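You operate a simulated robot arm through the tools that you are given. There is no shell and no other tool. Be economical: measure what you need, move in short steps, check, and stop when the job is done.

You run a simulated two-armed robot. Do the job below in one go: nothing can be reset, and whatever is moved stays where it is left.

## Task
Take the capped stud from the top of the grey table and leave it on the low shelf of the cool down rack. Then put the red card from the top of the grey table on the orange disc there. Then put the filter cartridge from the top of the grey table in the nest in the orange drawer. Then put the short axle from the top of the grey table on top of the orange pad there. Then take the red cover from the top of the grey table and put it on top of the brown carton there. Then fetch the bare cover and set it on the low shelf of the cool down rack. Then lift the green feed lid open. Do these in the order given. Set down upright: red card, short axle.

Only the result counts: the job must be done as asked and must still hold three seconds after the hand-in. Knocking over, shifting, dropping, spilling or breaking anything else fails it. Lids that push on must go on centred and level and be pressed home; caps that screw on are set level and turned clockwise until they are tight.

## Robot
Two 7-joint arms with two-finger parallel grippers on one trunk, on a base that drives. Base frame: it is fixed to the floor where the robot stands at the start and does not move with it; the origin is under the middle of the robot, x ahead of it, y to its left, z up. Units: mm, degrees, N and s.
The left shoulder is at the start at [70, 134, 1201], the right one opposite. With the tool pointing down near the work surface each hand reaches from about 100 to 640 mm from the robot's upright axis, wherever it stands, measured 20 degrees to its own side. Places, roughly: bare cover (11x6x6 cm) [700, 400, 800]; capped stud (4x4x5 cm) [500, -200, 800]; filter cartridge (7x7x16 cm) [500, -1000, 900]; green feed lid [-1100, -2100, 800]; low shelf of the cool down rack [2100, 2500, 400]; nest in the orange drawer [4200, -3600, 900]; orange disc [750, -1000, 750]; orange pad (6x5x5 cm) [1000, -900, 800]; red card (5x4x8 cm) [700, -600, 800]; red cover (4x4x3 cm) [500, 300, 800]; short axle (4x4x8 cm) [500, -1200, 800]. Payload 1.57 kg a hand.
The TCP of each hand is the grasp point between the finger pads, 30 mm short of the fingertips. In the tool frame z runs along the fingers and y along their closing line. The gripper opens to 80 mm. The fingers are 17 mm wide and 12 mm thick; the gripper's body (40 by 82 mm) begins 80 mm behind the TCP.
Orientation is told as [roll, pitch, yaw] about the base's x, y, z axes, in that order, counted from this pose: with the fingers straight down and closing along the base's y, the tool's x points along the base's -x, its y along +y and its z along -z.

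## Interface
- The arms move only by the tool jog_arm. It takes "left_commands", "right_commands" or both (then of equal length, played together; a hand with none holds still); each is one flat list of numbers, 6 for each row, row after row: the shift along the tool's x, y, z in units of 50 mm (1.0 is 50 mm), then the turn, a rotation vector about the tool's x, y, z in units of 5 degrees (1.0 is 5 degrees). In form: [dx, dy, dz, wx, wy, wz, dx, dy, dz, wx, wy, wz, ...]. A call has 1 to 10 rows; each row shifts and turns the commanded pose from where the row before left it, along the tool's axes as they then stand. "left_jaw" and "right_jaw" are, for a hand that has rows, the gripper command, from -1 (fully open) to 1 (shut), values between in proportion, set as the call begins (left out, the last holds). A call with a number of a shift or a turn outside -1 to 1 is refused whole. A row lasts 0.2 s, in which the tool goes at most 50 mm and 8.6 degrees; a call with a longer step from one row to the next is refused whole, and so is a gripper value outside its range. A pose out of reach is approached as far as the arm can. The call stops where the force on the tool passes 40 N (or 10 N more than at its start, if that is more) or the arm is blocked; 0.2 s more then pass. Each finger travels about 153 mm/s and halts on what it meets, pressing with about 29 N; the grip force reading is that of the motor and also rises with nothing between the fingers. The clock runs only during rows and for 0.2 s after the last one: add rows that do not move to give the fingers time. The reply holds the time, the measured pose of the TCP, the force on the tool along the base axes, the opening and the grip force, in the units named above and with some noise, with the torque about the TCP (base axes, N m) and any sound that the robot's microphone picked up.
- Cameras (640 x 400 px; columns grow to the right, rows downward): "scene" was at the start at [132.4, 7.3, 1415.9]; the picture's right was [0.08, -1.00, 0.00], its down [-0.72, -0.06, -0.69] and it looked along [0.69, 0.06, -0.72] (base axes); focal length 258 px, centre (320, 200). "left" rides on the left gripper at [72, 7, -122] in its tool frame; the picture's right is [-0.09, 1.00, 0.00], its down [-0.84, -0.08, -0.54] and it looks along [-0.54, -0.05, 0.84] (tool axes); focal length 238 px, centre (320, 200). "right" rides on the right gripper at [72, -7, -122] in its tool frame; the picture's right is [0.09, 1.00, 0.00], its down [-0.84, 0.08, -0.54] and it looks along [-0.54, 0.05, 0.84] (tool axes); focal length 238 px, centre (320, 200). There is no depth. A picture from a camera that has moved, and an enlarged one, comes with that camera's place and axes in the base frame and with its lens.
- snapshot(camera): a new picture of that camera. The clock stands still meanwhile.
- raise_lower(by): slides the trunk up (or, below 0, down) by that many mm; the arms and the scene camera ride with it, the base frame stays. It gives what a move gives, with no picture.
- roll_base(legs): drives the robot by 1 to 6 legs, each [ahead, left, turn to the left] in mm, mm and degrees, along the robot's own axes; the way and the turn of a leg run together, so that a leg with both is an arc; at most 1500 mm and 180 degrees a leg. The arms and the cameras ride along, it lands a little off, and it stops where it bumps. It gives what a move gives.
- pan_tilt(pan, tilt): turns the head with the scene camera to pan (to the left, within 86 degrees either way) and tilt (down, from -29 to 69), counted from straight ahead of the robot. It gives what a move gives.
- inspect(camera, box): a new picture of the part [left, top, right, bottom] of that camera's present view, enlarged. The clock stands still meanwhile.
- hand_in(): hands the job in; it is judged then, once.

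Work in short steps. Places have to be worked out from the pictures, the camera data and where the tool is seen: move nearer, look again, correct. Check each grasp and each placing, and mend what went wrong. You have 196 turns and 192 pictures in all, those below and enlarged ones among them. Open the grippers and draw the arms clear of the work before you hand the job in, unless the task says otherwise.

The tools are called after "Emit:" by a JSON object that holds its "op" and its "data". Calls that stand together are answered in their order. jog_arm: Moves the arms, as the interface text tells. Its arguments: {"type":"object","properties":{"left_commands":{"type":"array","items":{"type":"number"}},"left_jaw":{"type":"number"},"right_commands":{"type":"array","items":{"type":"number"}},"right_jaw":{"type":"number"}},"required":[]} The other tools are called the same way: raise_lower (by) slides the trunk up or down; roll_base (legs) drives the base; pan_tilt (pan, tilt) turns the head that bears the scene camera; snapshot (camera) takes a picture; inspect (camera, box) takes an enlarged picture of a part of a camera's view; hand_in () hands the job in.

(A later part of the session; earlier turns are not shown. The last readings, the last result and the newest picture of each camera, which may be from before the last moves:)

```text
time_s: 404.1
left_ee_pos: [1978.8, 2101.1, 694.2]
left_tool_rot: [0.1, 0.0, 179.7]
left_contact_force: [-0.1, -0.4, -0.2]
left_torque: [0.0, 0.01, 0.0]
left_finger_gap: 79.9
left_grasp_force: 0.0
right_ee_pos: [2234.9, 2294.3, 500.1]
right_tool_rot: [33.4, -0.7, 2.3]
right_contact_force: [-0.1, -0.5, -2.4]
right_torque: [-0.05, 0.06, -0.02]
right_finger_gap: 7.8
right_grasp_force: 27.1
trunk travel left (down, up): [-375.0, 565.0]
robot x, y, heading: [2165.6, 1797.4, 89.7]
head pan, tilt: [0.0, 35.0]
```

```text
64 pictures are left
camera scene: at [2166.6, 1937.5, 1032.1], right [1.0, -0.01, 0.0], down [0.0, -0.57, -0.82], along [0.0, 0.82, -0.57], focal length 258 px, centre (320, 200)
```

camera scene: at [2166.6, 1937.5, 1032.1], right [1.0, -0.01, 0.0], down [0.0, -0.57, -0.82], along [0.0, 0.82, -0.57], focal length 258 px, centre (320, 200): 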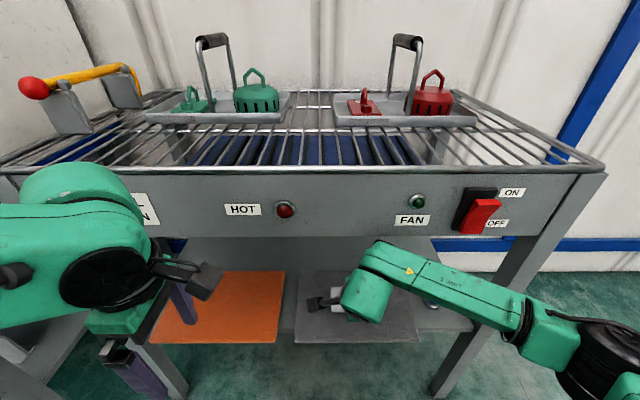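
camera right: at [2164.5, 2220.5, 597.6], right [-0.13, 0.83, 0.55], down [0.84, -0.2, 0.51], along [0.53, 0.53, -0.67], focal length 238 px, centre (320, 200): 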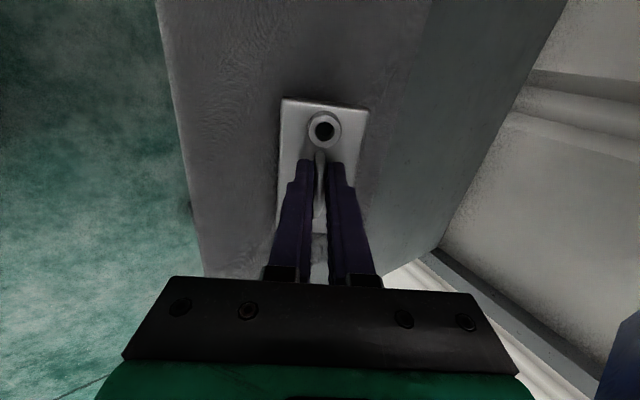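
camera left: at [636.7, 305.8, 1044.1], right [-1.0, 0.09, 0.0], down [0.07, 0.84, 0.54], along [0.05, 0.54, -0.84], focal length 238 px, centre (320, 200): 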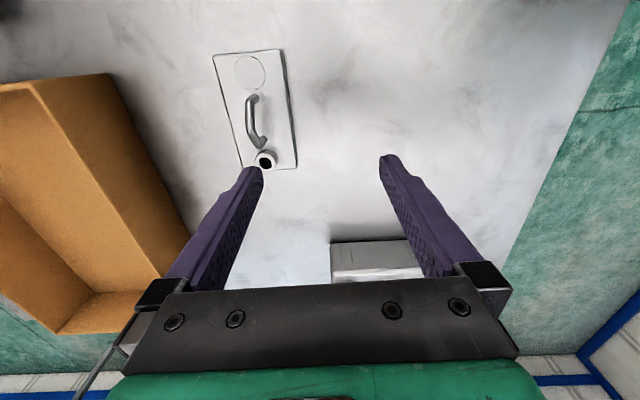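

Free of contact, with the plate well over the shelf. I lower gently to touch.

Emit:
{"op": "jog_arm", "data": {"right_commands": [0, -0.045, 0.066, 0, 0, 0, 0, 0, 0, 0, 0, 0]}}

Emit:
{"op": "jog_arm", "data": {"right_commands": [0, -0.045, 0.066, 0, 0, 0, 0, 0, 0, 0, 0, 0]}}

Emit:
{"op": "jog_arm", "data": {"right_commands": [0, -0.034, 0.05, 0, 0, 0, 0, 0, 0, 0, 0, 0]}}

```text
time_s: 404.7
left_ee_pos: [1978.2, 2100.0, 693.5]
left_tool_rot: [0.0, 0.0, 179.8]
left_contact_force: [-0.4, -0.2, 0.1]
left_torque: [-0.02, -0.02, -0.03]
left_finger_gap: 79.9
left_grasp_force: 0.0
right_ee_pos: [2235.7, 2293.8, 497.1]
right_tool_rot: [33.3, -0.7, 2.3]
right_contact_force: [-0.4, 0.8, -2.7]
right_torque: [-0.05, 0.02, 0.0]
right_finger_gap: 7.7
right_grasp_force: 26.7
trunk travel left (down, up): [-375.0, 565.0]
robot x, y, heading: [2161.8, 1801.7, 89.6]
head pan, tilt: [0.0, 35.0]
```

```text
time_s: 405.3
left_ee_pos: [1977.3, 2098.7, 696.2]
left_tool_rot: [-0.2, 0.0, 179.7]
left_contact_force: [-0.4, 0.2, 0.1]
left_torque: [0.02, -0.01, 0.0]
left_finger_gap: 79.9
left_grasp_force: 0.0
right_ee_pos: [2235.5, 2295.2, 496.9]
right_tool_rot: [33.7, -0.7, 2.1]
right_contact_force: [4.3, 1.1, 17.0]
right_torque: [0.06, -0.03, -0.05]
right_finger_gap: 7.9
right_grasp_force: 27.1
trunk travel left (down, up): [-375.0, 565.0]
robot x, y, heading: [2164.2, 1799.6, 89.5]
head pan, tilt: [0.0, 35.0]
```

```text
time_s: 405.9
left_ee_pos: [1978.3, 2099.1, 694.9]
left_tool_rot: [-0.3, 0.1, 179.7]
left_contact_force: [0.9, 0.4, -0.4]
left_torque: [0.02, -0.02, -0.01]
left_finger_gap: 80.2
left_grasp_force: 0.0
right_ee_pos: [2235.7, 2295.2, 494.1]
right_tool_rot: [33.9, -0.6, 2.3]
right_contact_force: [3.0, 7.4, 27.9]
right_torque: [0.46, 0.16, -0.11]
right_finger_gap: 7.9
right_grasp_force: 26.8
trunk travel left (down, up): [-375.0, 565.0]
robot x, y, heading: [2165.1, 1799.6, 89.9]
head pan, tilt: [0.0, 35.0]
```

Contact made. I ease to light contact and loosen slowly so the plate settles flat.

Emit:
{"op": "jog_arm", "data": {"right_commands": [0, 0.04, -0.06, 0, 0, 0, 0, 0, 0, 0, 0, 0]}}

Emit:
{"op": "jog_arm", "data": {"right_commands": [0, 0, 0, 0, 0, 0, 0, 0, 0, 0, 0, 0], "right_jaw": 0.72}}

Emit:
{"op": "snapshot", "data": {"camera": "right"}}

```text
time_s: 406.5
left_ee_pos: [1978.4, 2100.5, 694.3]
left_tool_rot: [-0.1, 0.0, 179.7]
left_contact_force: [-0.3, -0.8, -0.4]
left_torque: [0.0, -0.04, -0.01]
left_finger_gap: 80.2
left_grasp_force: 0.0
right_ee_pos: [2235.0, 2294.1, 493.8]
right_tool_rot: [33.2, -0.8, 2.4]
right_contact_force: [-1.4, 6.5, 11.6]
right_torque: [0.33, 0.35, -0.07]
right_finger_gap: 7.6
right_grasp_force: 26.8
trunk travel left (down, up): [-375.0, 565.0]
robot x, y, heading: [2169.8, 1800.0, 89.8]
head pan, tilt: [0.0, 35.0]
```

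```text
time_s: 407.1
left_ee_pos: [1978.0, 2099.9, 694.0]
left_tool_rot: [0.0, 0.1, 179.6]
left_contact_force: [0.5, -0.2, 0.8]
left_torque: [-0.05, -0.01, 0.01]
left_finger_gap: 80.2
left_grasp_force: 0.0
right_ee_pos: [2235.7, 2294.4, 494.6]
right_tool_rot: [33.2, -0.9, 2.2]
right_contact_force: [-0.3, 1.0, 0.6]
right_torque: [0.05, -0.02, 0.04]
right_finger_gap: 12.4
right_grasp_force: 0.3
trunk travel left (down, up): [-375.0, 565.0]
robot x, y, heading: [2162.6, 1799.1, 89.8]
head pan, tilt: [0.0, 35.0]
```

```text
63 pictures are left
camera right: at [2164.9, 2220.2, 591.5], right [-0.13, 0.83, 0.54], down [0.84, -0.2, 0.51], along [0.53, 0.52, -0.67], focal length 238 px, centre (320, 200)
```

right: 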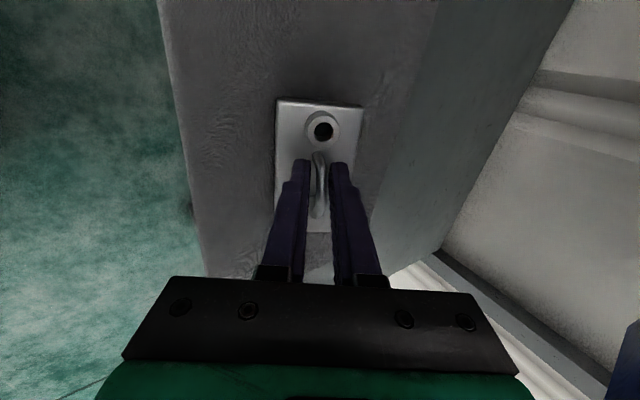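

Emit:
{"op": "jog_arm", "data": {"right_commands": [0, 0, 0, 0, 0, 0, 0, 0, 0, 0, 0, 0], "right_jaw": 0}}

Emit:
{"op": "snapshot", "data": {"camera": "right"}}

```text
time_s: 407.7
left_ee_pos: [1978.5, 2100.2, 693.7]
left_tool_rot: [-0.1, 0.1, 179.7]
left_contact_force: [-0.2, 0.8, 0.3]
left_torque: [-0.03, 0.0, -0.03]
left_finger_gap: 79.6
left_grasp_force: 0.0
right_ee_pos: [2234.6, 2294.8, 495.0]
right_tool_rot: [33.3, -0.8, 2.3]
right_contact_force: [0.5, -0.1, 0.3]
right_torque: [0.02, -0.01, 0.03]
right_finger_gap: 40.1
right_grasp_force: 0.0
trunk travel left (down, up): [-375.0, 565.0]
robot x, y, heading: [2162.3, 1798.3, 89.8]
head pan, tilt: [0.0, 35.0]
```

```text
62 pictures are left
camera right: at [2164.8, 2220.4, 592.1], right [-0.13, 0.83, 0.55], down [0.84, -0.2, 0.51], along [0.53, 0.53, -0.67], focal length 238 px, centre (320, 200)
```

right: 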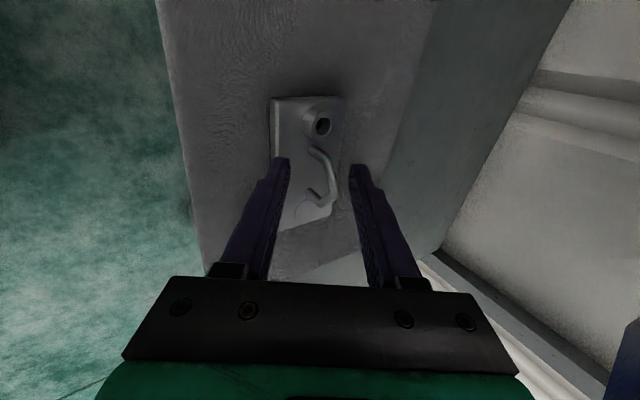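

The plate now lies flat. I withdraw along the tool axis and verify.

Emit:
{"op": "jog_arm", "data": {"right_commands": [0, 0, -0.6, 0, 0, 0, 0, -0.4, -0.7, 0, 0, 0, 0, -0.7, -0.6, 0, 0, 0, 0, -0.7, -0.5, 0, 0, 0]}}

Emit:
{"op": "roll_base", "data": {"legs": [[-350, 0, 0]]}}

Emit:
{"op": "inspect", "data": {"camera": "scene", "box": [180, 100, 520, 330]}}

```text
time_s: 408.7
left_ee_pos: [1978.4, 2101.9, 694.8]
left_tool_rot: [-0.1, 0.1, 179.7]
left_contact_force: [-0.1, -0.5, 0.0]
left_torque: [-0.01, -0.04, 0.01]
left_finger_gap: 80.3
left_grasp_force: 0.0
right_ee_pos: [2240.6, 2156.4, 546.3]
right_tool_rot: [33.3, -0.7, 2.2]
right_contact_force: [0.1, 0.3, -0.1]
right_torque: [0.02, 0.01, 0.01]
right_finger_gap: 39.9
right_grasp_force: 0.1
trunk travel left (down, up): [-375.0, 565.0]
robot x, y, heading: [2160.9, 1804.6, 89.5]
head pan, tilt: [0.0, 35.0]
```

```text
time_s: 410.9
left_ee_pos: [1977.0, 1758.1, 695.6]
left_tool_rot: [-0.1, -0.1, 179.0]
left_contact_force: [0.2, -0.3, 0.5]
left_torque: [0.03, 0.0, 0.04]
left_finger_gap: 79.9
left_grasp_force: 0.1
right_ee_pos: [2241.7, 1813.8, 544.4]
right_tool_rot: [33.3, -0.7, 1.6]
right_contact_force: [0.5, 0.5, 0.5]
right_torque: [-0.01, 0.03, 0.0]
right_finger_gap: 40.2
right_grasp_force: 0.1
trunk travel left (down, up): [-375.0, 565.0]
robot x, y, heading: [2163.1, 1454.8, 89.0]
head pan, tilt: [0.0, 35.0]
```

```text
1.74 times, centred on (350, 215) of scene
camera zoom: at [2164.1, 1593.5, 1032.3], right [1.0, -0.02, 0.0], down [-0.01, -0.57, -0.82], along [0.01, 0.82, -0.57], focal length 450 px, centre (268, 174)
```

zoom: 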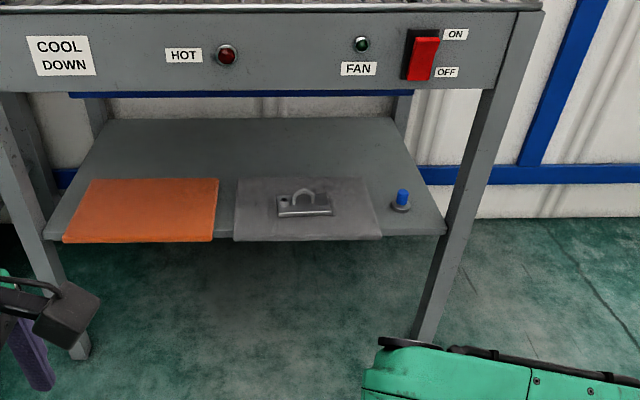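

The cover is on the low shelf beside the intact stud. I raise the trunk, level the hand, and head for the feed bins.

Emit:
{"op": "raise_lower", "data": {"by": 400}}

Emit:
{"op": "jog_arm", "data": {"right_commands": [0, 0, -0.3, 1, 0, -1, 0, 0, -0.3, 1, 0, -1, 0, 0, -0.3, 1, 0, -1, 0, 0, -0.3, 1, 0, -1, 0, 0, -0.3, 1, 0, -1, 0, 0, 0, 1, 0, -1, 0, 0, 0, 0.7, 0, -1, 0, 0, 0, 0, 0, -1, 0, 0, 0, 0, 0, -1, 0, 0, 0, 0, 0, -1], "right_jaw": -1}}

Emit:
{"op": "roll_base", "data": {"legs": [[-250, 0, 0], [0, 0, 91], [1500, 0, 0], [1160, 0, 0]]}}

Emit:
{"op": "pan_tilt", "data": {"pan": 50, "tilt": 25}}

Emit:
{"op": "snapshot", "data": {"camera": "scene"}}

```text
time_s: 414.8
left_ee_pos: [1977.7, 1759.7, 1094.4]
left_tool_rot: [-0.2, -0.1, 179.0]
left_contact_force: [-0.4, 0.6, -0.5]
left_torque: [-0.01, -0.04, 0.0]
left_finger_gap: 79.8
left_grasp_force: 0.1
right_ee_pos: [2241.4, 1812.6, 944.6]
right_tool_rot: [33.4, -0.7, 1.6]
right_contact_force: [0.0, 0.1, 0.1]
right_torque: [0.01, 0.02, -0.01]
right_finger_gap: 40.0
right_grasp_force: 0.0
trunk travel left (down, up): [-775.0, 165.0]
robot x, y, heading: [2160.9, 1455.0, 89.0]
head pan, tilt: [0.0, 35.0]
```

```text
time_s: 416.9
left_ee_pos: [1975.9, 1760.3, 1093.9]
left_tool_rot: [-0.1, 0.0, 179.0]
left_contact_force: [0.2, 0.1, -0.4]
left_torque: [0.03, 0.01, 0.0]
left_finger_gap: 80.0
left_grasp_force: 0.0
right_ee_pos: [2239.2, 1782.6, 1014.3]
right_tool_rot: [-6.5, -7.8, 50.2]
right_contact_force: [1.5, 0.6, 0.0]
right_torque: [0.0, -0.02, 0.0]
right_finger_gap: 80.0
right_grasp_force: 0.1
trunk travel left (down, up): [-775.0, 165.0]
robot x, y, heading: [2161.0, 1456.8, 89.0]
head pan, tilt: [0.0, 35.0]
```

```text
time_s: 435.2
left_ee_pos: [-838.9, 1144.8, 1094.7]
left_tool_rot: [-0.1, 0.0, -93.0]
left_contact_force: [0.3, -0.1, 0.4]
left_torque: [-0.02, 0.01, 0.01]
left_finger_gap: 80.0
left_grasp_force: 0.1
right_ee_pos: [-853.2, 1406.2, 1014.3]
right_tool_rot: [-6.6, -8.0, 138.2]
right_contact_force: [0.1, 0.1, -1.0]
right_torque: [0.03, -0.02, 0.01]
right_finger_gap: 80.1
right_grasp_force: 0.0
trunk travel left (down, up): [-775.0, 165.0]
robot x, y, heading: [-526.9, 1314.3, 177.0]
head pan, tilt: [0.0, 35.0]
```

```text
time_s: 436.4
left_ee_pos: [-839.1, 1142.1, 1094.4]
left_tool_rot: [-0.2, 0.0, -93.0]
left_contact_force: [-0.2, 0.9, 0.0]
left_torque: [0.02, -0.03, -0.03]
left_finger_gap: 80.0
left_grasp_force: 0.0
right_ee_pos: [-853.6, 1405.4, 1014.2]
right_tool_rot: [-6.4, -7.7, 138.2]
right_contact_force: [0.3, -0.2, -0.1]
right_torque: [-0.04, 0.0, 0.03]
right_finger_gap: 80.0
right_grasp_force: 0.0
trunk travel left (down, up): [-775.0, 165.0]
robot x, y, heading: [-528.4, 1313.5, 177.0]
head pan, tilt: [50.0, 25.0]
```

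```text
60 pictures are left
camera scene: at [-639.7, 1250.4, 1447.9], right [-0.73, 0.68, 0.0], down [0.29, 0.31, -0.91], along [-0.62, -0.66, -0.42], focal length 258 px, centre (320, 200)
```

scene: 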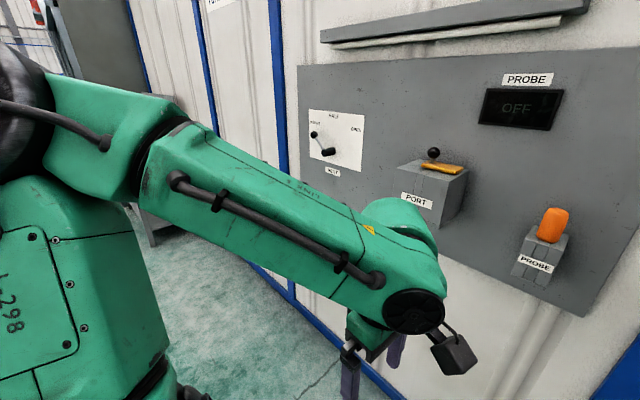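

A wall panel is ahead, so I back away from the wall and slide left toward the bins.

Emit:
{"op": "roll_base", "data": {"legs": [[-230, 0, 3], [0, 1500, 0], [0, 1500, 0]]}}

Emit:
{"op": "pan_tilt", "data": {"pan": 15, "tilt": 35}}

Emit:
{"op": "snapshot", "data": {"camera": "scene"}}

```text
time_s: 452.2
left_ee_pos: [-448.2, -1881.2, 1093.5]
left_tool_rot: [-0.2, -0.1, -85.7]
left_contact_force: [-0.1, 0.2, 0.7]
left_torque: [0.0, -0.02, 0.02]
left_finger_gap: 80.0
left_grasp_force: 0.2
right_ee_pos: [-495.1, -1622.5, 1013.5]
right_tool_rot: [-6.4, -7.8, 145.6]
right_contact_force: [-0.3, 0.7, 0.0]
right_torque: [-0.01, 0.01, 0.01]
right_finger_gap: 80.0
right_grasp_force: 0.0
trunk travel left (down, up): [-775.0, 165.0]
robot x, y, heading: [-161.4, -1668.2, -175.9]
head pan, tilt: [50.0, 25.0]
```

```text
time_s: 453.2
left_ee_pos: [-446.1, -1881.9, 1094.3]
left_tool_rot: [-0.1, -0.1, -85.7]
left_contact_force: [-0.5, 0.6, -0.6]
left_torque: [0.02, -0.01, 0.02]
left_finger_gap: 80.1
left_grasp_force: 0.1
right_ee_pos: [-495.0, -1623.7, 1014.2]
right_tool_rot: [-6.5, -7.9, 145.5]
right_contact_force: [-0.1, 0.1, 0.3]
right_torque: [-0.01, 0.0, -0.03]
right_finger_gap: 80.1
right_grasp_force: 0.0
trunk travel left (down, up): [-775.0, 165.0]
robot x, y, heading: [-160.6, -1670.3, -175.6]
head pan, tilt: [15.0, 35.0]
```

```text
59 pictures are left
camera scene: at [-292.7, -1704.7, 1432.2], right [-0.33, 0.94, 0.0], down [0.54, 0.19, -0.82], along [-0.77, -0.27, -0.57], focal length 258 px, centre (320, 200)
```

scene: 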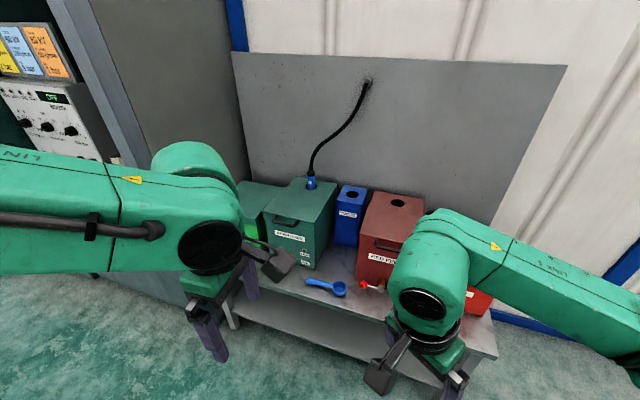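

Emit:
{"op": "inspect", "data": {"camera": "scene", "box": [220, 160, 440, 320]}}

```text
2.50 times, centred on (330, 240) of scene
camera zoom: at [-292.7, -1704.7, 1432.2], right [-0.33, 0.94, 0.0], down [0.54, 0.19, -0.82], along [-0.77, -0.27, -0.57], focal length 646 px, centre (295, 100)
```

zoom: 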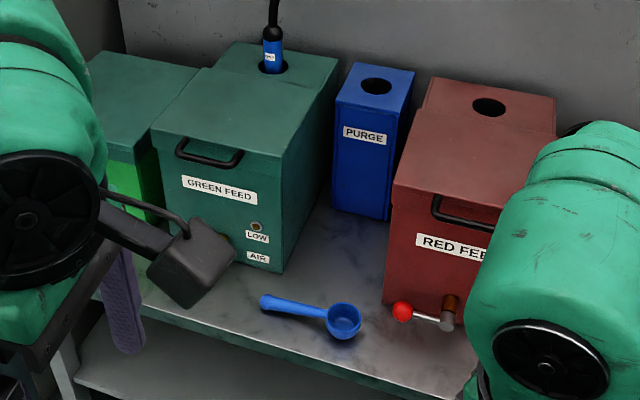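

The label reads GREEN FEED: a lid with a black bar handle at about (-961,-2076,800), hinged behind. I straighten and move closer so the left hand (already turned) can reach the handle.

Emit:
{"op": "roll_base", "data": {"legs": [[0, 0, -4.2], [200, 230, 0]]}}

Emit:
{"op": "snapshot", "data": {"camera": "scene"}}

Emit:
{"op": "snapshot", "data": {"camera": "left"}}

```text
time_s: 455.7
left_ee_pos: [-661.0, -2092.0, 1094.5]
left_tool_rot: [-0.1, 0.0, -89.7]
left_contact_force: [-0.2, 0.2, 0.0]
left_torque: [0.01, 0.03, -0.01]
left_finger_gap: 80.0
left_grasp_force: 0.0
right_ee_pos: [-690.6, -1831.0, 1013.1]
right_tool_rot: [-6.4, -7.9, 141.4]
right_contact_force: [0.4, 0.7, 1.0]
right_torque: [0.0, 0.05, 0.0]
right_finger_gap: 80.1
right_grasp_force: 0.0
trunk travel left (down, up): [-775.0, 165.0]
robot x, y, heading: [-361.8, -1906.6, -180.0]
head pan, tilt: [15.0, 35.0]
```

```text
57 pictures are left
camera scene: at [-493.5, -1925.9, 1432.3], right [-0.26, 0.97, 0.0], down [0.55, 0.15, -0.82], along [-0.79, -0.21, -0.57], focal length 258 px, centre (320, 200)
```

scene: 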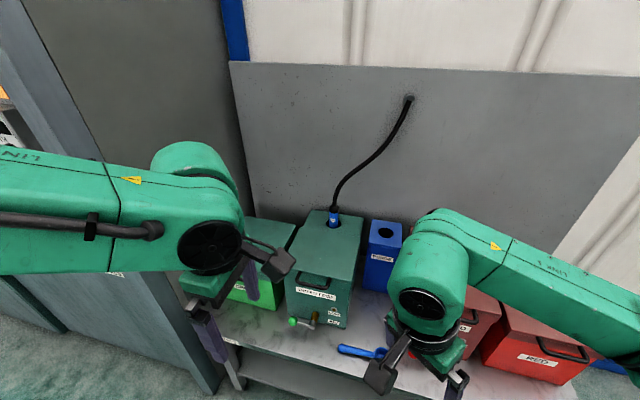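

```text
56 pictures are left
camera left: at [-654.6, -2019.7, 1217.0], right [1.0, -0.09, 0.0], down [-0.07, -0.84, 0.54], along [-0.05, -0.54, -0.84], focal length 238 px, centre (320, 200)
```

left: 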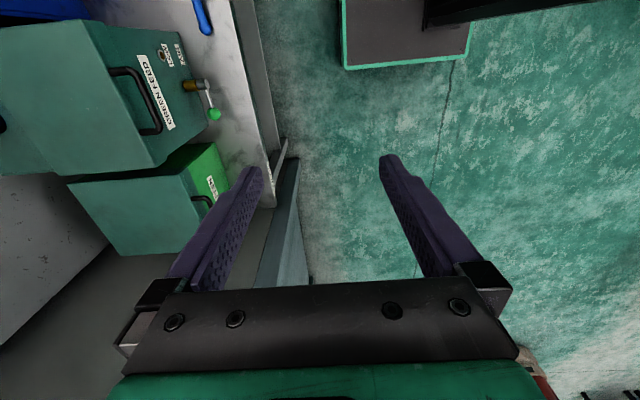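

Emit:
{"op": "inspect", "data": {"camera": "scene", "box": [250, 190, 410, 350]}}

Emit:
{"op": "inspect", "data": {"camera": "left", "box": [60, 0, 260, 200]}}

```text
2.50 times, centred on (330, 270) of scene
camera zoom: at [-493.5, -1925.9, 1432.3], right [-0.26, 0.97, 0.0], down [0.55, 0.15, -0.82], along [-0.79, -0.21, -0.57], focal length 646 px, centre (295, 25)
```

zoom: 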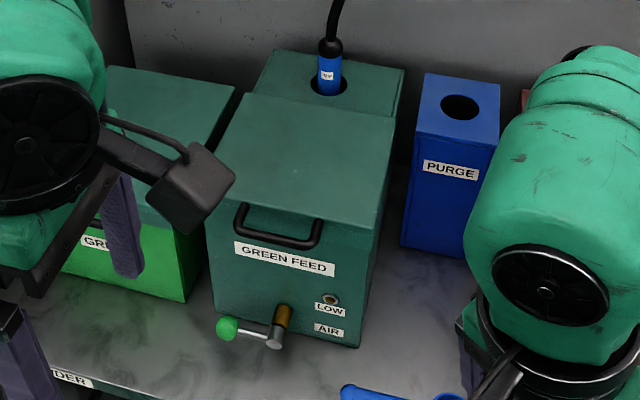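

```text
2.00 times, centred on (160, 100) of left
camera zoom: at [-654.6, -2019.7, 1217.0], right [1.0, -0.09, 0.0], down [-0.07, -0.84, 0.54], along [-0.05, -0.54, -0.84], focal length 477 px, centre (640, 400)
```

zoom: 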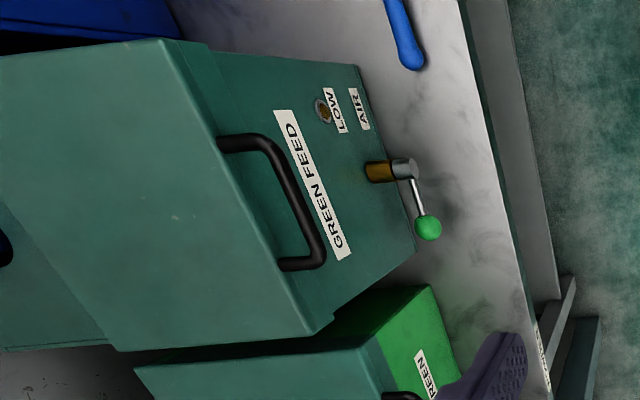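

From two views the bar handle is at about (-951,-2069,792), the hinge near x≈-1166. I plan to lift with the right hand pointing forward under the bar. First I realign the right hand and shift the base.

Emit:
{"op": "jog_arm", "data": {"right_commands": [0.4, 0, -0.3, 0, 0, -1, 0.4, 0, -0.3, 0, 0, -1, 0, 0, 0, 0, 0, -1, 0, 0, 0, 0, 0, -1, 0, 0, 0, 0, 0, -1, 0, 0, 0, 0, 0, -1, 0, 0, 0, 0, 0, -1, 0, 0, 0, -1, 0, -0.7, 0, 0, 0, -1, 0, 0]}}

Emit:
{"op": "roll_base", "data": {"legs": [[0, 300, 0]]}}

Emit:
{"op": "jog_arm", "data": {"right_commands": [0, 0, 0, 0, -1, 0, 0, 0, 0, 0, -1, 0, 0, 0, 0, 0, -1, 0, 0, 0, 0, 0, -1, 0, 0, 0, 0, 0, -1, 0, 0, 0, 0, 0, -1, 0, 0, 0, 0, 0, -1, 0, 0, 0, 0, 0, -1, 0, 0, 0, 0, 0, -1, 0, 0, 0, 0, 0, -1, 0], "right_jaw": 1}}

Emit:
{"op": "snapshot", "data": {"camera": "scene"}}

Emit:
{"op": "snapshot", "data": {"camera": "right"}}

```text
time_s: 457.7
left_ee_pos: [-662.6, -2091.4, 1094.6]
left_tool_rot: [-0.1, -0.1, -89.8]
left_contact_force: [-0.4, 0.9, 0.9]
left_torque: [-0.02, -0.04, 0.02]
left_finger_gap: 80.2
left_grasp_force: 0.0
right_ee_pos: [-656.2, -1859.3, 1038.4]
right_tool_rot: [0.1, -2.3, 179.7]
right_contact_force: [0.5, -0.7, -0.2]
right_torque: [-0.01, 0.0, 0.0]
right_finger_gap: 80.1
right_grasp_force: 0.1
trunk travel left (down, up): [-775.0, 165.0]
robot x, y, heading: [-360.1, -1905.0, -180.0]
head pan, tilt: [15.0, 35.0]
```

```text
time_s: 459.7
left_ee_pos: [-661.9, -2380.9, 1094.7]
left_tool_rot: [-0.2, -0.1, -89.9]
left_contact_force: [-0.1, -0.2, -0.1]
left_torque: [-0.02, 0.02, 0.02]
left_finger_gap: 79.9
left_grasp_force: 0.1
right_ee_pos: [-656.6, -2149.5, 1038.2]
right_tool_rot: [0.1, -2.3, 179.6]
right_contact_force: [0.2, -0.3, -0.2]
right_torque: [0.02, -0.01, 0.0]
right_finger_gap: 79.8
right_grasp_force: 0.2
trunk travel left (down, up): [-775.0, 165.0]
robot x, y, heading: [-360.3, -2193.3, -180.1]
head pan, tilt: [15.0, 35.0]
```

```text
time_s: 461.9
left_ee_pos: [-658.0, -2383.8, 1094.6]
left_tool_rot: [-0.2, 0.1, -90.0]
left_contact_force: [-0.1, 0.0, -0.3]
left_torque: [0.0, 0.05, 0.01]
left_finger_gap: 79.9
left_grasp_force: 0.0
right_ee_pos: [-681.1, -2193.1, 1044.6]
right_tool_rot: [12.4, -48.1, 165.5]
right_contact_force: [0.6, -0.3, 0.7]
right_torque: [0.02, 0.02, -0.02]
right_finger_gap: 0.0
right_grasp_force: 21.2
right hand out of reach, approached as far as the arm can: row 9
trunk travel left (down, up): [-775.0, 165.0]
robot x, y, heading: [-362.6, -2197.2, -179.9]
head pan, tilt: [15.0, 35.0]
stopped in row 10 (right hand): the arm was blocked; the commanded pose is now the measured one
```

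```text
53 pictures are left
camera scene: at [-489.6, -2220.1, 1432.9], right [-0.26, 0.97, 0.0], down [0.55, 0.15, -0.82], along [-0.8, -0.21, -0.57], focal length 258 px, centre (320, 200)
```

scene: 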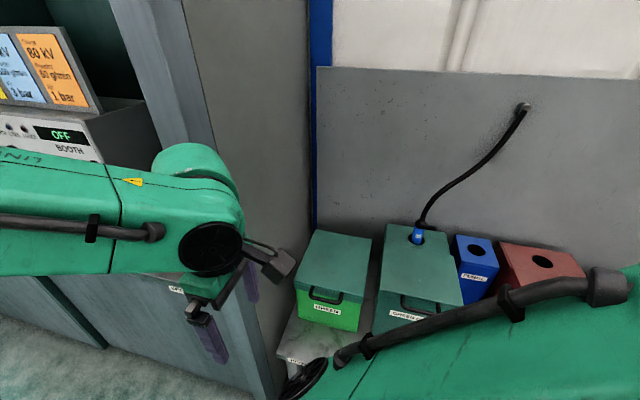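

```text
52 pictures are left
camera right: at [-542.5, -2193.4, 1070.0], right [-0.03, -1.0, 0.07], down [-0.14, 0.08, 0.99], along [-0.99, 0.02, -0.14], focal length 238 px, centre (320, 200)
```

right: 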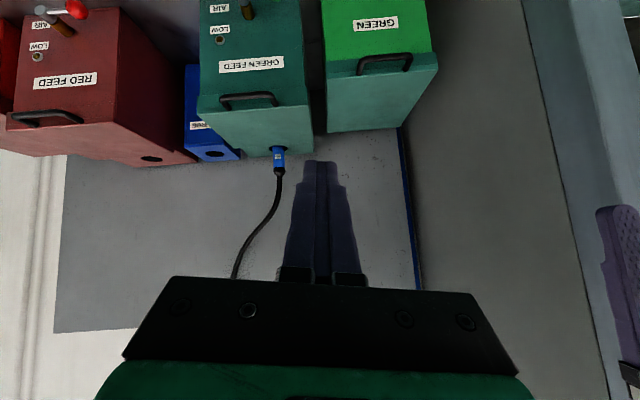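

The tilt got blocked near the body. I extend forward and down while correcting the orientation, moving in line with the handle.

Emit:
{"op": "jog_arm", "data": {"right_commands": [-0.1, -0.5, 0.6, 0, 0, -0.97, -0.1, -0.5, 0.6, 0, 0, -0.97, 0, -0.5, 0.62, 0, 0, 0, 0, -0.5, 0.62, 0, 0, 0, 0, -0.48, 0.62, 0, -0.6, 0, 0, 0, 0, 0, -1, 0]}}

Emit:
{"op": "snapshot", "data": {"camera": "right"}}

Emit:
{"op": "snapshot", "data": {"camera": "scene"}}

```text
time_s: 463.3
left_ee_pos: [-661.9, -2382.6, 1095.1]
left_tool_rot: [-0.1, 0.0, -89.9]
left_contact_force: [0.6, -0.6, -0.7]
left_torque: [-0.01, -0.03, -0.01]
left_finger_gap: 79.8
left_grasp_force: 0.0
right_ee_pos: [-804.6, -2071.4, 944.7]
right_tool_rot: [1.5, -56.9, -179.8]
right_contact_force: [-0.1, -0.4, -1.0]
right_torque: [0.03, -0.02, 0.03]
right_finger_gap: 0.0
right_grasp_force: 21.0
trunk travel left (down, up): [-775.0, 165.0]
robot x, y, heading: [-363.0, -2192.3, -180.1]
head pan, tilt: [15.0, 35.0]
```

```text
51 pictures are left
camera right: at [-663.7, -2059.1, 950.7], right [0.07, -1.0, -0.06], down [0.0, -0.06, 1.0], along [-1.0, -0.07, 0.0], focal length 238 px, centre (320, 200)
```

right: 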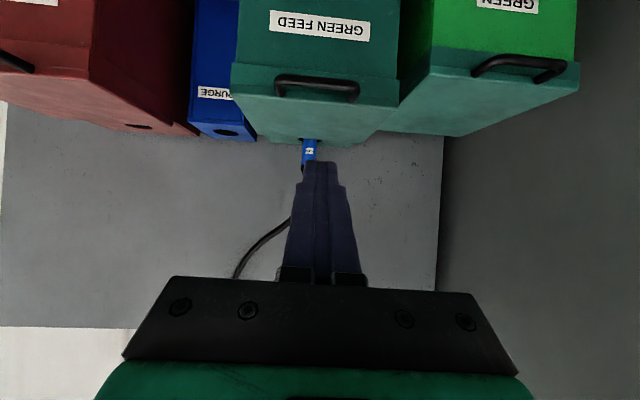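

```text
50 pictures are left
camera scene: at [-494.2, -2217.4, 1432.2], right [-0.26, 0.97, 0.0], down [0.55, 0.15, -0.82], along [-0.79, -0.21, -0.57], focal length 258 px, centre (320, 200)
```

scene: 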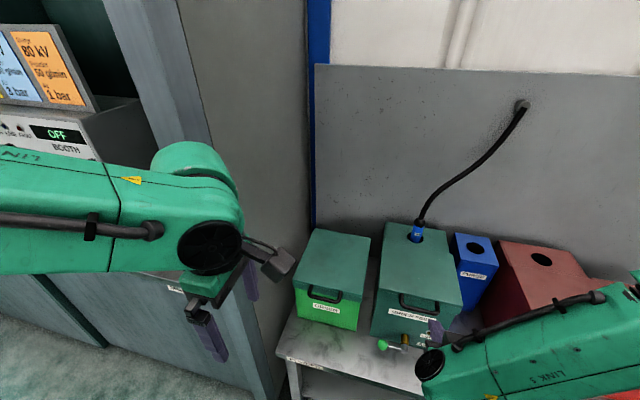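

The handle bar is at z≈808 and the lid front face at x≈-986. I'll grip the bar with vertical closing and swing it along its arc. I move the base forward and roll the hand 90°.

Emit:
{"op": "roll_base", "data": {"legs": [[115, 0, 0]]}}

Emit:
{"op": "jog_arm", "data": {"right_commands": [0, 0, 0, 0, -0.8, 1, 0, 0, 0, 0, -0.8, 1, 0, 0, 0, 0, 0, 1, 0, 0, 0, 0, 0, 1, 0, 0, 0, 0, 0, 1, 0, 0, 0, 0, 0, 1, 0, 0, 0, 0, 0, 1, 0, 0, 0, 0, 0, 1, 0, 0, 0, 0, 0, 1, 0, 0, 0, 0, 0, 1]}}

Emit:
{"op": "jog_arm", "data": {"right_commands": [0, 0, 0, 0, 0, 1, 0, 0, 0, 0, 0, 1, 0, 0, 0, 0, 0, 1, 0, 0, 0, 0, 0, 1, 0, 0, 0, 0, 0, 1, 0, 0, 0, 0, 0, 1, 0, 0, 0, 0, 0, 1, 0, 0, 0, 0, 0, 1], "right_jaw": 0}}

Emit:
{"op": "snapshot", "data": {"camera": "right"}}

Emit:
{"op": "snapshot", "data": {"camera": "scene"}}

```text
time_s: 464.5
left_ee_pos: [-773.2, -2383.2, 1093.8]
left_tool_rot: [-0.2, 0.0, -90.0]
left_contact_force: [0.4, -0.2, -0.1]
left_torque: [0.01, 0.03, 0.0]
left_finger_gap: 79.9
left_grasp_force: 0.1
right_ee_pos: [-916.5, -2072.1, 945.3]
right_tool_rot: [1.6, -57.1, -179.9]
right_contact_force: [-0.4, 0.4, 0.4]
right_torque: [0.01, -0.02, 0.01]
right_finger_gap: 0.4
right_grasp_force: 22.2
trunk travel left (down, up): [-775.0, 165.0]
robot x, y, heading: [-475.9, -2195.5, -180.0]
head pan, tilt: [15.0, 35.0]
```

```text
time_s: 466.7
left_ee_pos: [-774.8, -2383.0, 1094.6]
left_tool_rot: [-0.1, 0.0, -89.9]
left_contact_force: [0.5, 0.9, 0.1]
left_torque: [0.0, 0.01, -0.03]
left_finger_gap: 79.9
left_grasp_force: 0.0
right_ee_pos: [-919.3, -2070.7, 945.4]
right_tool_rot: [58.9, -35.0, 110.2]
right_contact_force: [0.0, 0.1, -0.4]
right_torque: [0.01, 0.0, 0.01]
right_finger_gap: 0.0
right_grasp_force: 21.5
trunk travel left (down, up): [-775.0, 165.0]
robot x, y, heading: [-473.0, -2194.9, -179.9]
head pan, tilt: [15.0, 35.0]
```

```text
time_s: 468.5
left_ee_pos: [-775.6, -2383.0, 1093.8]
left_tool_rot: [0.0, 0.0, -89.9]
left_contact_force: [0.2, -0.6, 0.6]
left_torque: [-0.01, 0.01, 0.02]
left_finger_gap: 80.2
left_grasp_force: 0.1
right_ee_pos: [-920.3, -2071.3, 944.9]
right_tool_rot: [65.0, 0.7, 90.8]
right_contact_force: [-0.4, 0.6, -0.4]
right_torque: [-0.01, 0.0, -0.02]
right_finger_gap: 40.1
right_grasp_force: 0.1
trunk travel left (down, up): [-775.0, 165.0]
robot x, y, heading: [-474.6, -2193.8, -179.7]
head pan, tilt: [15.0, 35.0]
```

```text
49 pictures are left
camera right: at [-805.7, -2139.3, 991.1], right [-0.42, -0.09, 0.9], down [0.45, 0.85, 0.29], along [-0.79, 0.53, -0.32], focal length 238 px, centre (320, 200)
```

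right: 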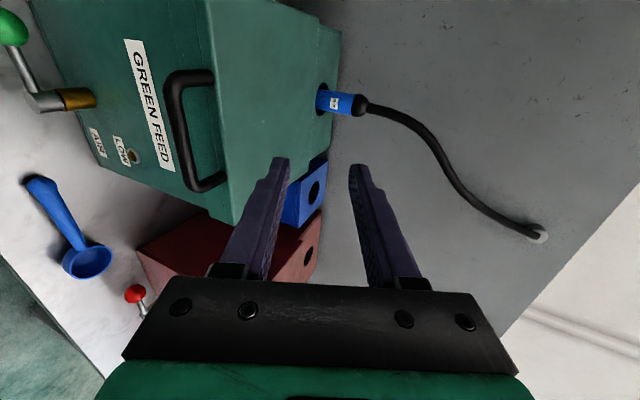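

```text
48 pictures are left
camera scene: at [-608.0, -2217.6, 1432.2], right [-0.26, 0.97, 0.0], down [0.55, 0.15, -0.82], along [-0.79, -0.21, -0.57], focal length 258 px, centre (320, 200)
```

scene: 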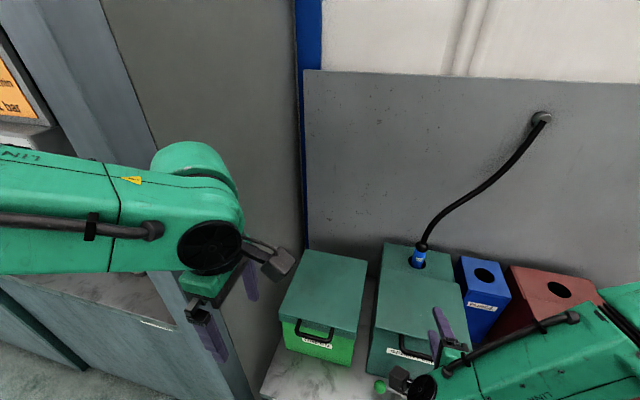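

The bar is at about (-943,-2070,800). I go to a pre-grasp point 50 mm back along the tool axis.

Emit:
{"op": "jog_arm", "data": {"right_commands": [0, -0.6, 0.0, 0, 0, 0, 0, -0.6, 0.1, 0, 0, 0, 0, -0.6, 0.16, 0, 0, 0, 0, -0.61, 0.2, 0, 0, 0, 0, 0, 0, 0, 0, 0]}}

Emit:
{"op": "snapshot", "data": {"camera": "right"}}

Emit:
{"op": "inspect", "data": {"camera": "scene", "box": [340, 240, 520, 400]}}

```text
time_s: 469.7
left_ee_pos: [-774.5, -2382.2, 1094.4]
left_tool_rot: [-0.1, 0.0, -89.9]
left_contact_force: [-0.6, 0.9, -0.3]
left_torque: [-0.01, 0.02, -0.04]
left_finger_gap: 80.0
left_grasp_force: 0.0
right_ee_pos: [-887.1, -2114.9, 851.7]
right_tool_rot: [64.8, 0.4, 90.5]
right_contact_force: [0.5, -0.1, -0.4]
right_torque: [-0.01, 0.04, 0.02]
right_finger_gap: 40.0
right_grasp_force: 0.1
right hand out of reach, approached as far as the arm can: row 1, 2, 3, 4
trunk travel left (down, up): [-775.0, 165.0]
robot x, y, heading: [-475.1, -2197.6, -179.6]
head pan, tilt: [15.0, 35.0]
```

```text
47 pictures are left
camera right: at [-773.0, -2183.8, 898.6], right [-0.42, -0.09, 0.9], down [0.45, 0.84, 0.29], along [-0.79, 0.53, -0.32], focal length 238 px, centre (320, 200)
```

right: 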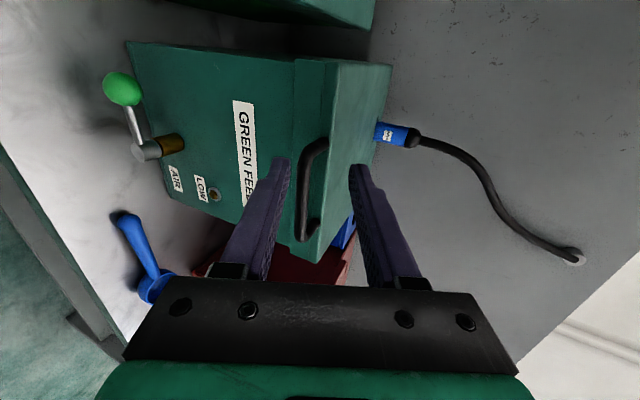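

```text
2.50 times, centred on (430, 320) of scene
camera zoom: at [-607.9, -2217.2, 1432.2], right [-0.26, 0.97, 0.0], down [0.55, 0.15, -0.82], along [-0.79, -0.21, -0.57], focal length 646 px, centre (45, -100)
```

zoom: 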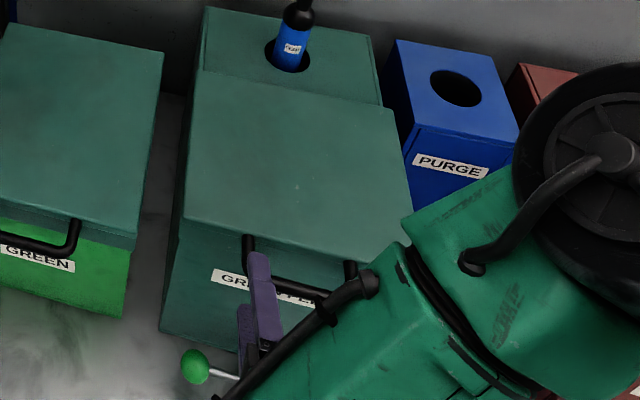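

The arm is too cramped here. I back the base 70 mm and shift 45 mm right, then retry the approach.

Emit:
{"op": "roll_base", "data": {"legs": [[-75, -45, 0]]}}

Emit:
{"op": "jog_arm", "data": {"right_commands": [0, -0.1, 0.5, 0, 0, 0, 0, -0.2, 0.3, 0, 0, 0, 0, 0, 0, 0, 0, 0]}}

Emit:
{"op": "snapshot", "data": {"camera": "right"}}

```text
time_s: 470.8
left_ee_pos: [-701.8, -2338.4, 1093.8]
left_tool_rot: [0.0, 0.1, -89.8]
left_contact_force: [0.5, 0.6, -0.3]
left_torque: [-0.01, -0.05, 0.0]
left_finger_gap: 79.9
left_grasp_force: 0.1
right_ee_pos: [-813.0, -2070.2, 850.8]
right_tool_rot: [64.7, 0.4, 90.6]
right_contact_force: [0.7, -0.1, -0.1]
right_torque: [-0.03, 0.0, 0.01]
right_finger_gap: 40.2
right_grasp_force: 0.1
trunk travel left (down, up): [-775.0, 165.0]
robot x, y, heading: [-398.6, -2150.2, -180.2]
head pan, tilt: [15.0, 35.0]
```

```text
time_s: 471.6
left_ee_pos: [-697.1, -2337.7, 1094.9]
left_tool_rot: [-0.1, 0.0, -89.7]
left_contact_force: [0.3, -0.3, -0.4]
left_torque: [-0.02, 0.0, 0.04]
left_finger_gap: 80.0
left_grasp_force: 0.1
right_ee_pos: [-839.9, -2082.3, 831.8]
right_tool_rot: [64.7, 0.5, 90.5]
right_contact_force: [0.6, -0.2, 0.9]
right_torque: [0.01, -0.01, 0.01]
right_finger_gap: 39.9
right_grasp_force: 0.1
right hand out of reach, approached as far as the arm can: row 1, 2
trunk travel left (down, up): [-775.0, 165.0]
robot x, y, heading: [-399.1, -2152.3, -179.9]
head pan, tilt: [15.0, 35.0]
```

```text
45 pictures are left
camera right: at [-727.1, -2153.2, 877.5], right [-0.42, -0.09, 0.9], down [0.45, 0.84, 0.3], along [-0.79, 0.53, -0.32], focal length 238 px, centre (320, 200)
```

right: 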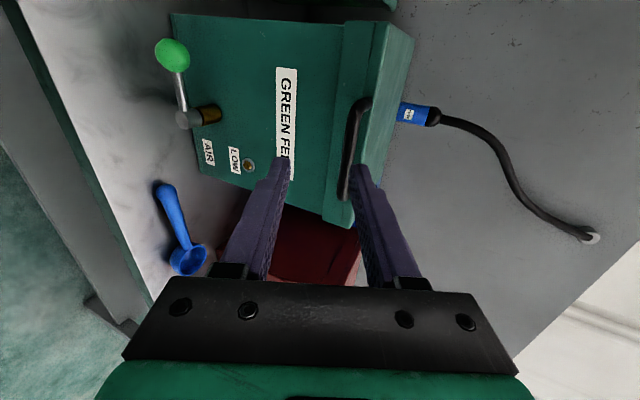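

The height relative to the shoulder is the limit. I raise the hand by 120 mm and lower the trunk by 150 mm.

Emit:
{"op": "jog_arm", "data": {"right_commands": [-0.05, 0.55, -0.26, 0, 0, 0, -0.05, 0.55, -0.26, 0, 0, 0, -0.05, 0.55, -0.26, 0, 0, 0, -0.05, 0.55, -0.26, 0, 0, 0]}}

Emit:
{"op": "raise_lower", "data": {"by": -150}}

Emit:
{"op": "snapshot", "data": {"camera": "right"}}

```text
time_s: 472.6
left_ee_pos: [-699.8, -2337.7, 1095.2]
left_tool_rot: [-0.1, 0.0, -89.7]
left_contact_force: [0.2, 0.1, 0.4]
left_torque: [-0.02, 0.01, 0.02]
left_finger_gap: 79.9
left_grasp_force: 0.0
right_ee_pos: [-839.8, -2070.9, 953.6]
right_tool_rot: [64.9, 0.5, 90.7]
right_contact_force: [-0.3, -0.4, -0.1]
right_torque: [0.0, 0.01, 0.0]
right_finger_gap: 40.2
right_grasp_force: 0.0
trunk travel left (down, up): [-775.0, 165.0]
robot x, y, heading: [-400.7, -2147.5, -179.7]
head pan, tilt: [15.0, 35.0]
```

```text
time_s: 474.4
left_ee_pos: [-699.7, -2337.9, 944.6]
left_tool_rot: [-0.1, 0.0, -89.8]
left_contact_force: [0.9, 0.6, -0.6]
left_torque: [0.01, -0.01, 0.01]
left_finger_gap: 80.1
left_grasp_force: 0.1
right_ee_pos: [-840.4, -2072.0, 802.9]
right_tool_rot: [64.8, 0.5, 90.6]
right_contact_force: [0.3, 0.6, -0.1]
right_torque: [0.02, 0.01, 0.03]
right_finger_gap: 40.2
right_grasp_force: 0.0
trunk travel left (down, up): [-625.0, 315.0]
robot x, y, heading: [-399.4, -2149.5, -179.7]
head pan, tilt: [15.0, 35.0]
```

```text
44 pictures are left
camera right: at [-726.6, -2141.1, 849.6], right [-0.42, -0.09, 0.9], down [0.45, 0.84, 0.29], along [-0.79, 0.53, -0.32], focal length 238 px, centre (320, 200)
```

right: 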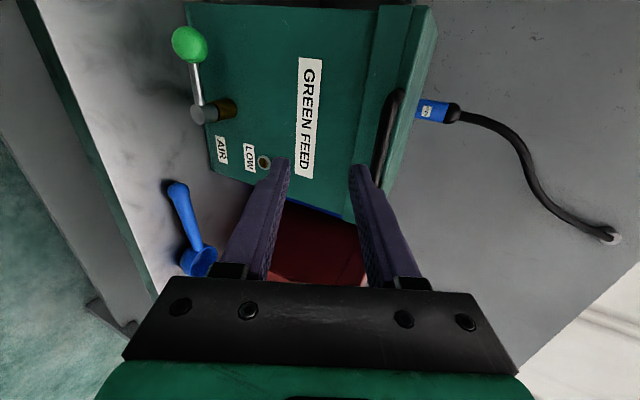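

Reachable now. I go to the pre-grasp point and check.

Emit:
{"op": "jog_arm", "data": {"right_commands": [0, 0.5, 0.3, 0, 0, 0, 0, 0.51, 0.3, 0, 0, 0, 0, 0, 0, 0, 0, 0]}}

Emit:
{"op": "snapshot", "data": {"camera": "right"}}

Emit:
{"op": "inspect", "data": {"camera": "scene", "box": [340, 200, 540, 400]}}

```text
time_s: 475.2
left_ee_pos: [-698.9, -2339.2, 944.2]
left_tool_rot: [-0.1, -0.1, -89.8]
left_contact_force: [0.3, 1.0, -0.1]
left_torque: [-0.01, 0.0, -0.01]
left_finger_gap: 79.7
left_grasp_force: 0.0
right_ee_pos: [-889.0, -2072.8, 838.3]
right_tool_rot: [64.8, 0.4, 90.6]
right_contact_force: [-0.2, 0.2, 0.3]
right_torque: [-0.01, 0.01, 0.03]
right_finger_gap: 39.8
right_grasp_force: 0.1
trunk travel left (down, up): [-625.0, 315.0]
robot x, y, heading: [-401.8, -2148.5, -179.8]
head pan, tilt: [15.0, 35.0]
```

```text
43 pictures are left
camera right: at [-775.1, -2142.1, 884.5], right [-0.42, -0.09, 0.9], down [0.45, 0.84, 0.29], along [-0.79, 0.53, -0.32], focal length 238 px, centre (320, 200)
```

right: 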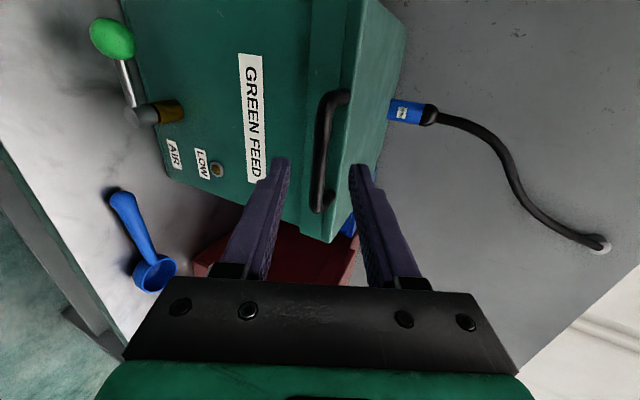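

```text
2.00 times, centred on (440, 300) of scene
camera zoom: at [-532.4, -2172.4, 1282.2], right [-0.26, 0.97, 0.0], down [0.55, 0.15, -0.82], along [-0.79, -0.21, -0.57], focal length 517 px, centre (80, 0)
```

zoom: 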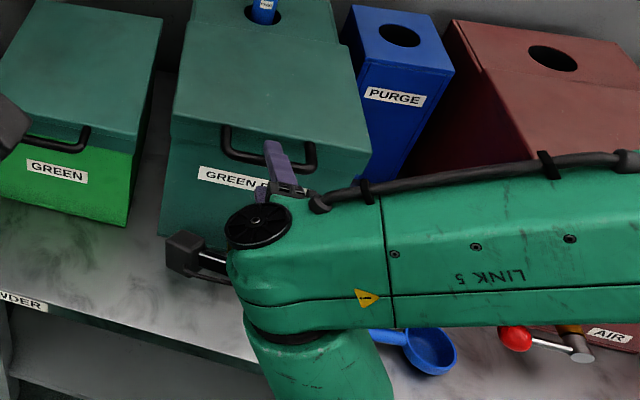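

The bar is in line between the fingers. I advance 58 mm and close.

Emit:
{"op": "jog_arm", "data": {"right_commands": [0, 0, 0.4, 0, 0, 0, 0, 0, 0.4, 0, 0, 0, 0, 0, 0.36, 0, 0, 0, 0, 0, 0, 0, 0, 0]}}

Emit:
{"op": "snapshot", "data": {"camera": "right"}}

```text
time_s: 475.9
left_ee_pos: [-697.6, -2337.8, 944.5]
left_tool_rot: [-0.3, 0.0, -89.9]
left_contact_force: [0.3, -0.7, -0.4]
left_torque: [0.03, -0.08, -0.02]
left_finger_gap: 80.1
left_grasp_force: 0.1
right_ee_pos: [-928.1, -2072.4, 816.1]
right_tool_rot: [64.8, 0.5, 90.6]
right_contact_force: [26.3, 5.7, 14.6]
right_torque: [0.04, 0.81, -0.42]
right_finger_gap: 40.8
right_grasp_force: 0.1
trunk travel left (down, up): [-625.0, 315.0]
robot x, y, heading: [-399.6, -2148.9, -179.9]
head pan, tilt: [15.0, 35.0]
stopped in row 3 (right hand): the force on the tool passed its limit (the readings are from after the stop); the commanded pose is now the measured one
```

```text
41 pictures are left
camera right: at [-814.6, -2141.6, 862.3], right [-0.43, -0.09, 0.9], down [0.45, 0.84, 0.3], along [-0.79, 0.53, -0.32], focal length 238 px, centre (320, 200)
```

right: 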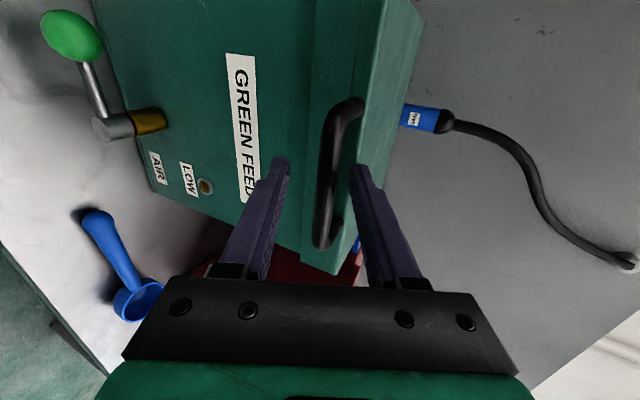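

The upper fingertip touches the lid face; the bar is already between the pads. I back 2 mm and close on it.

Emit:
{"op": "jog_arm", "data": {"right_commands": [0, 0.05, -0.04, 0, 0, 0, 0, 0, 0, 0, 0, 0]}}

Emit:
{"op": "jog_arm", "data": {"right_commands": [0, 0, 0, 0, 0, 0, 0, 0, 0, 0, 0, 0, 0, 0, 0, 0, 0, 0], "right_jaw": 1}}

Emit:
{"op": "snapshot", "data": {"camera": "right"}}

```text
time_s: 476.5
left_ee_pos: [-699.4, -2336.3, 944.9]
left_tool_rot: [-0.1, 0.0, -89.9]
left_contact_force: [-0.7, 0.4, -0.4]
left_torque: [-0.02, -0.03, -0.02]
left_finger_gap: 80.2
left_grasp_force: 0.1
right_ee_pos: [-928.7, -2072.5, 817.4]
right_tool_rot: [64.7, 0.4, 90.7]
right_contact_force: [7.6, 2.0, -0.8]
right_torque: [-0.05, 0.05, -0.1]
right_finger_gap: 36.5
right_grasp_force: 0.0
trunk travel left (down, up): [-625.0, 315.0]
robot x, y, heading: [-401.8, -2149.0, -179.9]
head pan, tilt: [15.0, 35.0]
```

```text
time_s: 477.3
left_ee_pos: [-698.9, -2337.7, 944.9]
left_tool_rot: [-0.2, 0.1, -89.9]
left_contact_force: [-0.1, 0.3, -0.5]
left_torque: [0.0, 0.0, 0.04]
left_finger_gap: 79.8
left_grasp_force: 0.0
right_ee_pos: [-929.4, -2073.0, 820.0]
right_tool_rot: [64.7, 0.4, 90.5]
right_contact_force: [2.3, 1.2, 5.3]
right_torque: [0.23, 0.01, 0.06]
right_finger_gap: 11.6
right_grasp_force: 29.0
trunk travel left (down, up): [-625.0, 315.0]
robot x, y, heading: [-397.9, -2155.1, -180.1]
head pan, tilt: [15.0, 35.0]
```

```text
40 pictures are left
camera right: at [-815.9, -2141.8, 865.5], right [-0.42, -0.09, 0.9], down [0.45, 0.84, 0.29], along [-0.79, 0.53, -0.32], focal length 238 px, centre (320, 200)
```

right: 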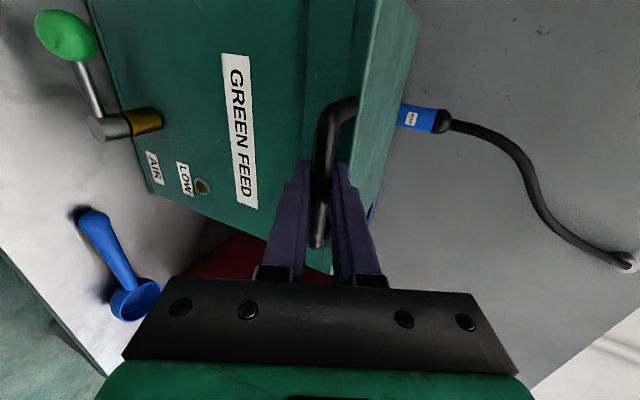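

The bar is gripped (11.6 mm). I swing it along its arc about the hinge (radius ≈217 mm), first 20°.

Emit:
{"op": "jog_arm", "data": {"right_commands": [0, 0.355, -0.13, 0, 0, 0, 0, 0.355, -0.13, 0, 0, 0, 0, 0.37, -0.065, 0, 0, 0, 0, 0.37, -0.065, 0, 0, 0]}}

Emit:
{"op": "snapshot", "data": {"camera": "scene"}}

```text
time_s: 478.3
left_ee_pos: [-698.2, -2337.7, 944.1]
left_tool_rot: [-0.1, 0.0, -89.9]
left_contact_force: [-0.1, -0.5, 0.5]
left_torque: [0.0, 0.03, -0.01]
left_finger_gap: 79.9
left_grasp_force: 0.0
right_ee_pos: [-943.6, -2072.4, 893.4]
right_tool_rot: [64.7, 0.5, 90.5]
right_contact_force: [5.7, -0.7, -0.5]
right_torque: [-0.07, -0.12, 0.34]
right_finger_gap: 11.4
right_grasp_force: 29.0
trunk travel left (down, up): [-625.0, 315.0]
robot x, y, heading: [-399.9, -2151.6, -180.0]
head pan, tilt: [15.0, 35.0]
```

```text
39 pictures are left
camera scene: at [-531.1, -2172.0, 1282.3], right [-0.26, 0.97, 0.0], down [0.55, 0.15, -0.82], along [-0.79, -0.21, -0.57], focal length 258 px, centre (320, 200)
```

scene: 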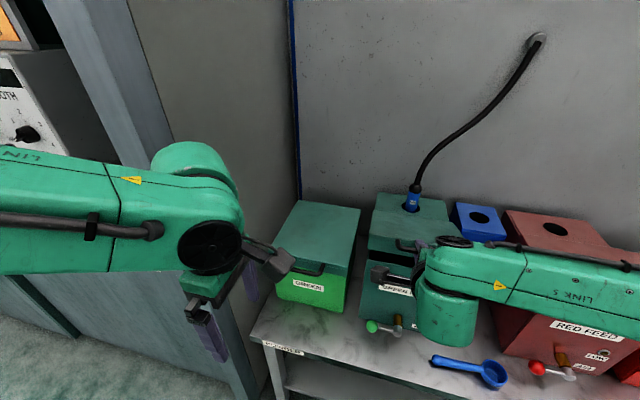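

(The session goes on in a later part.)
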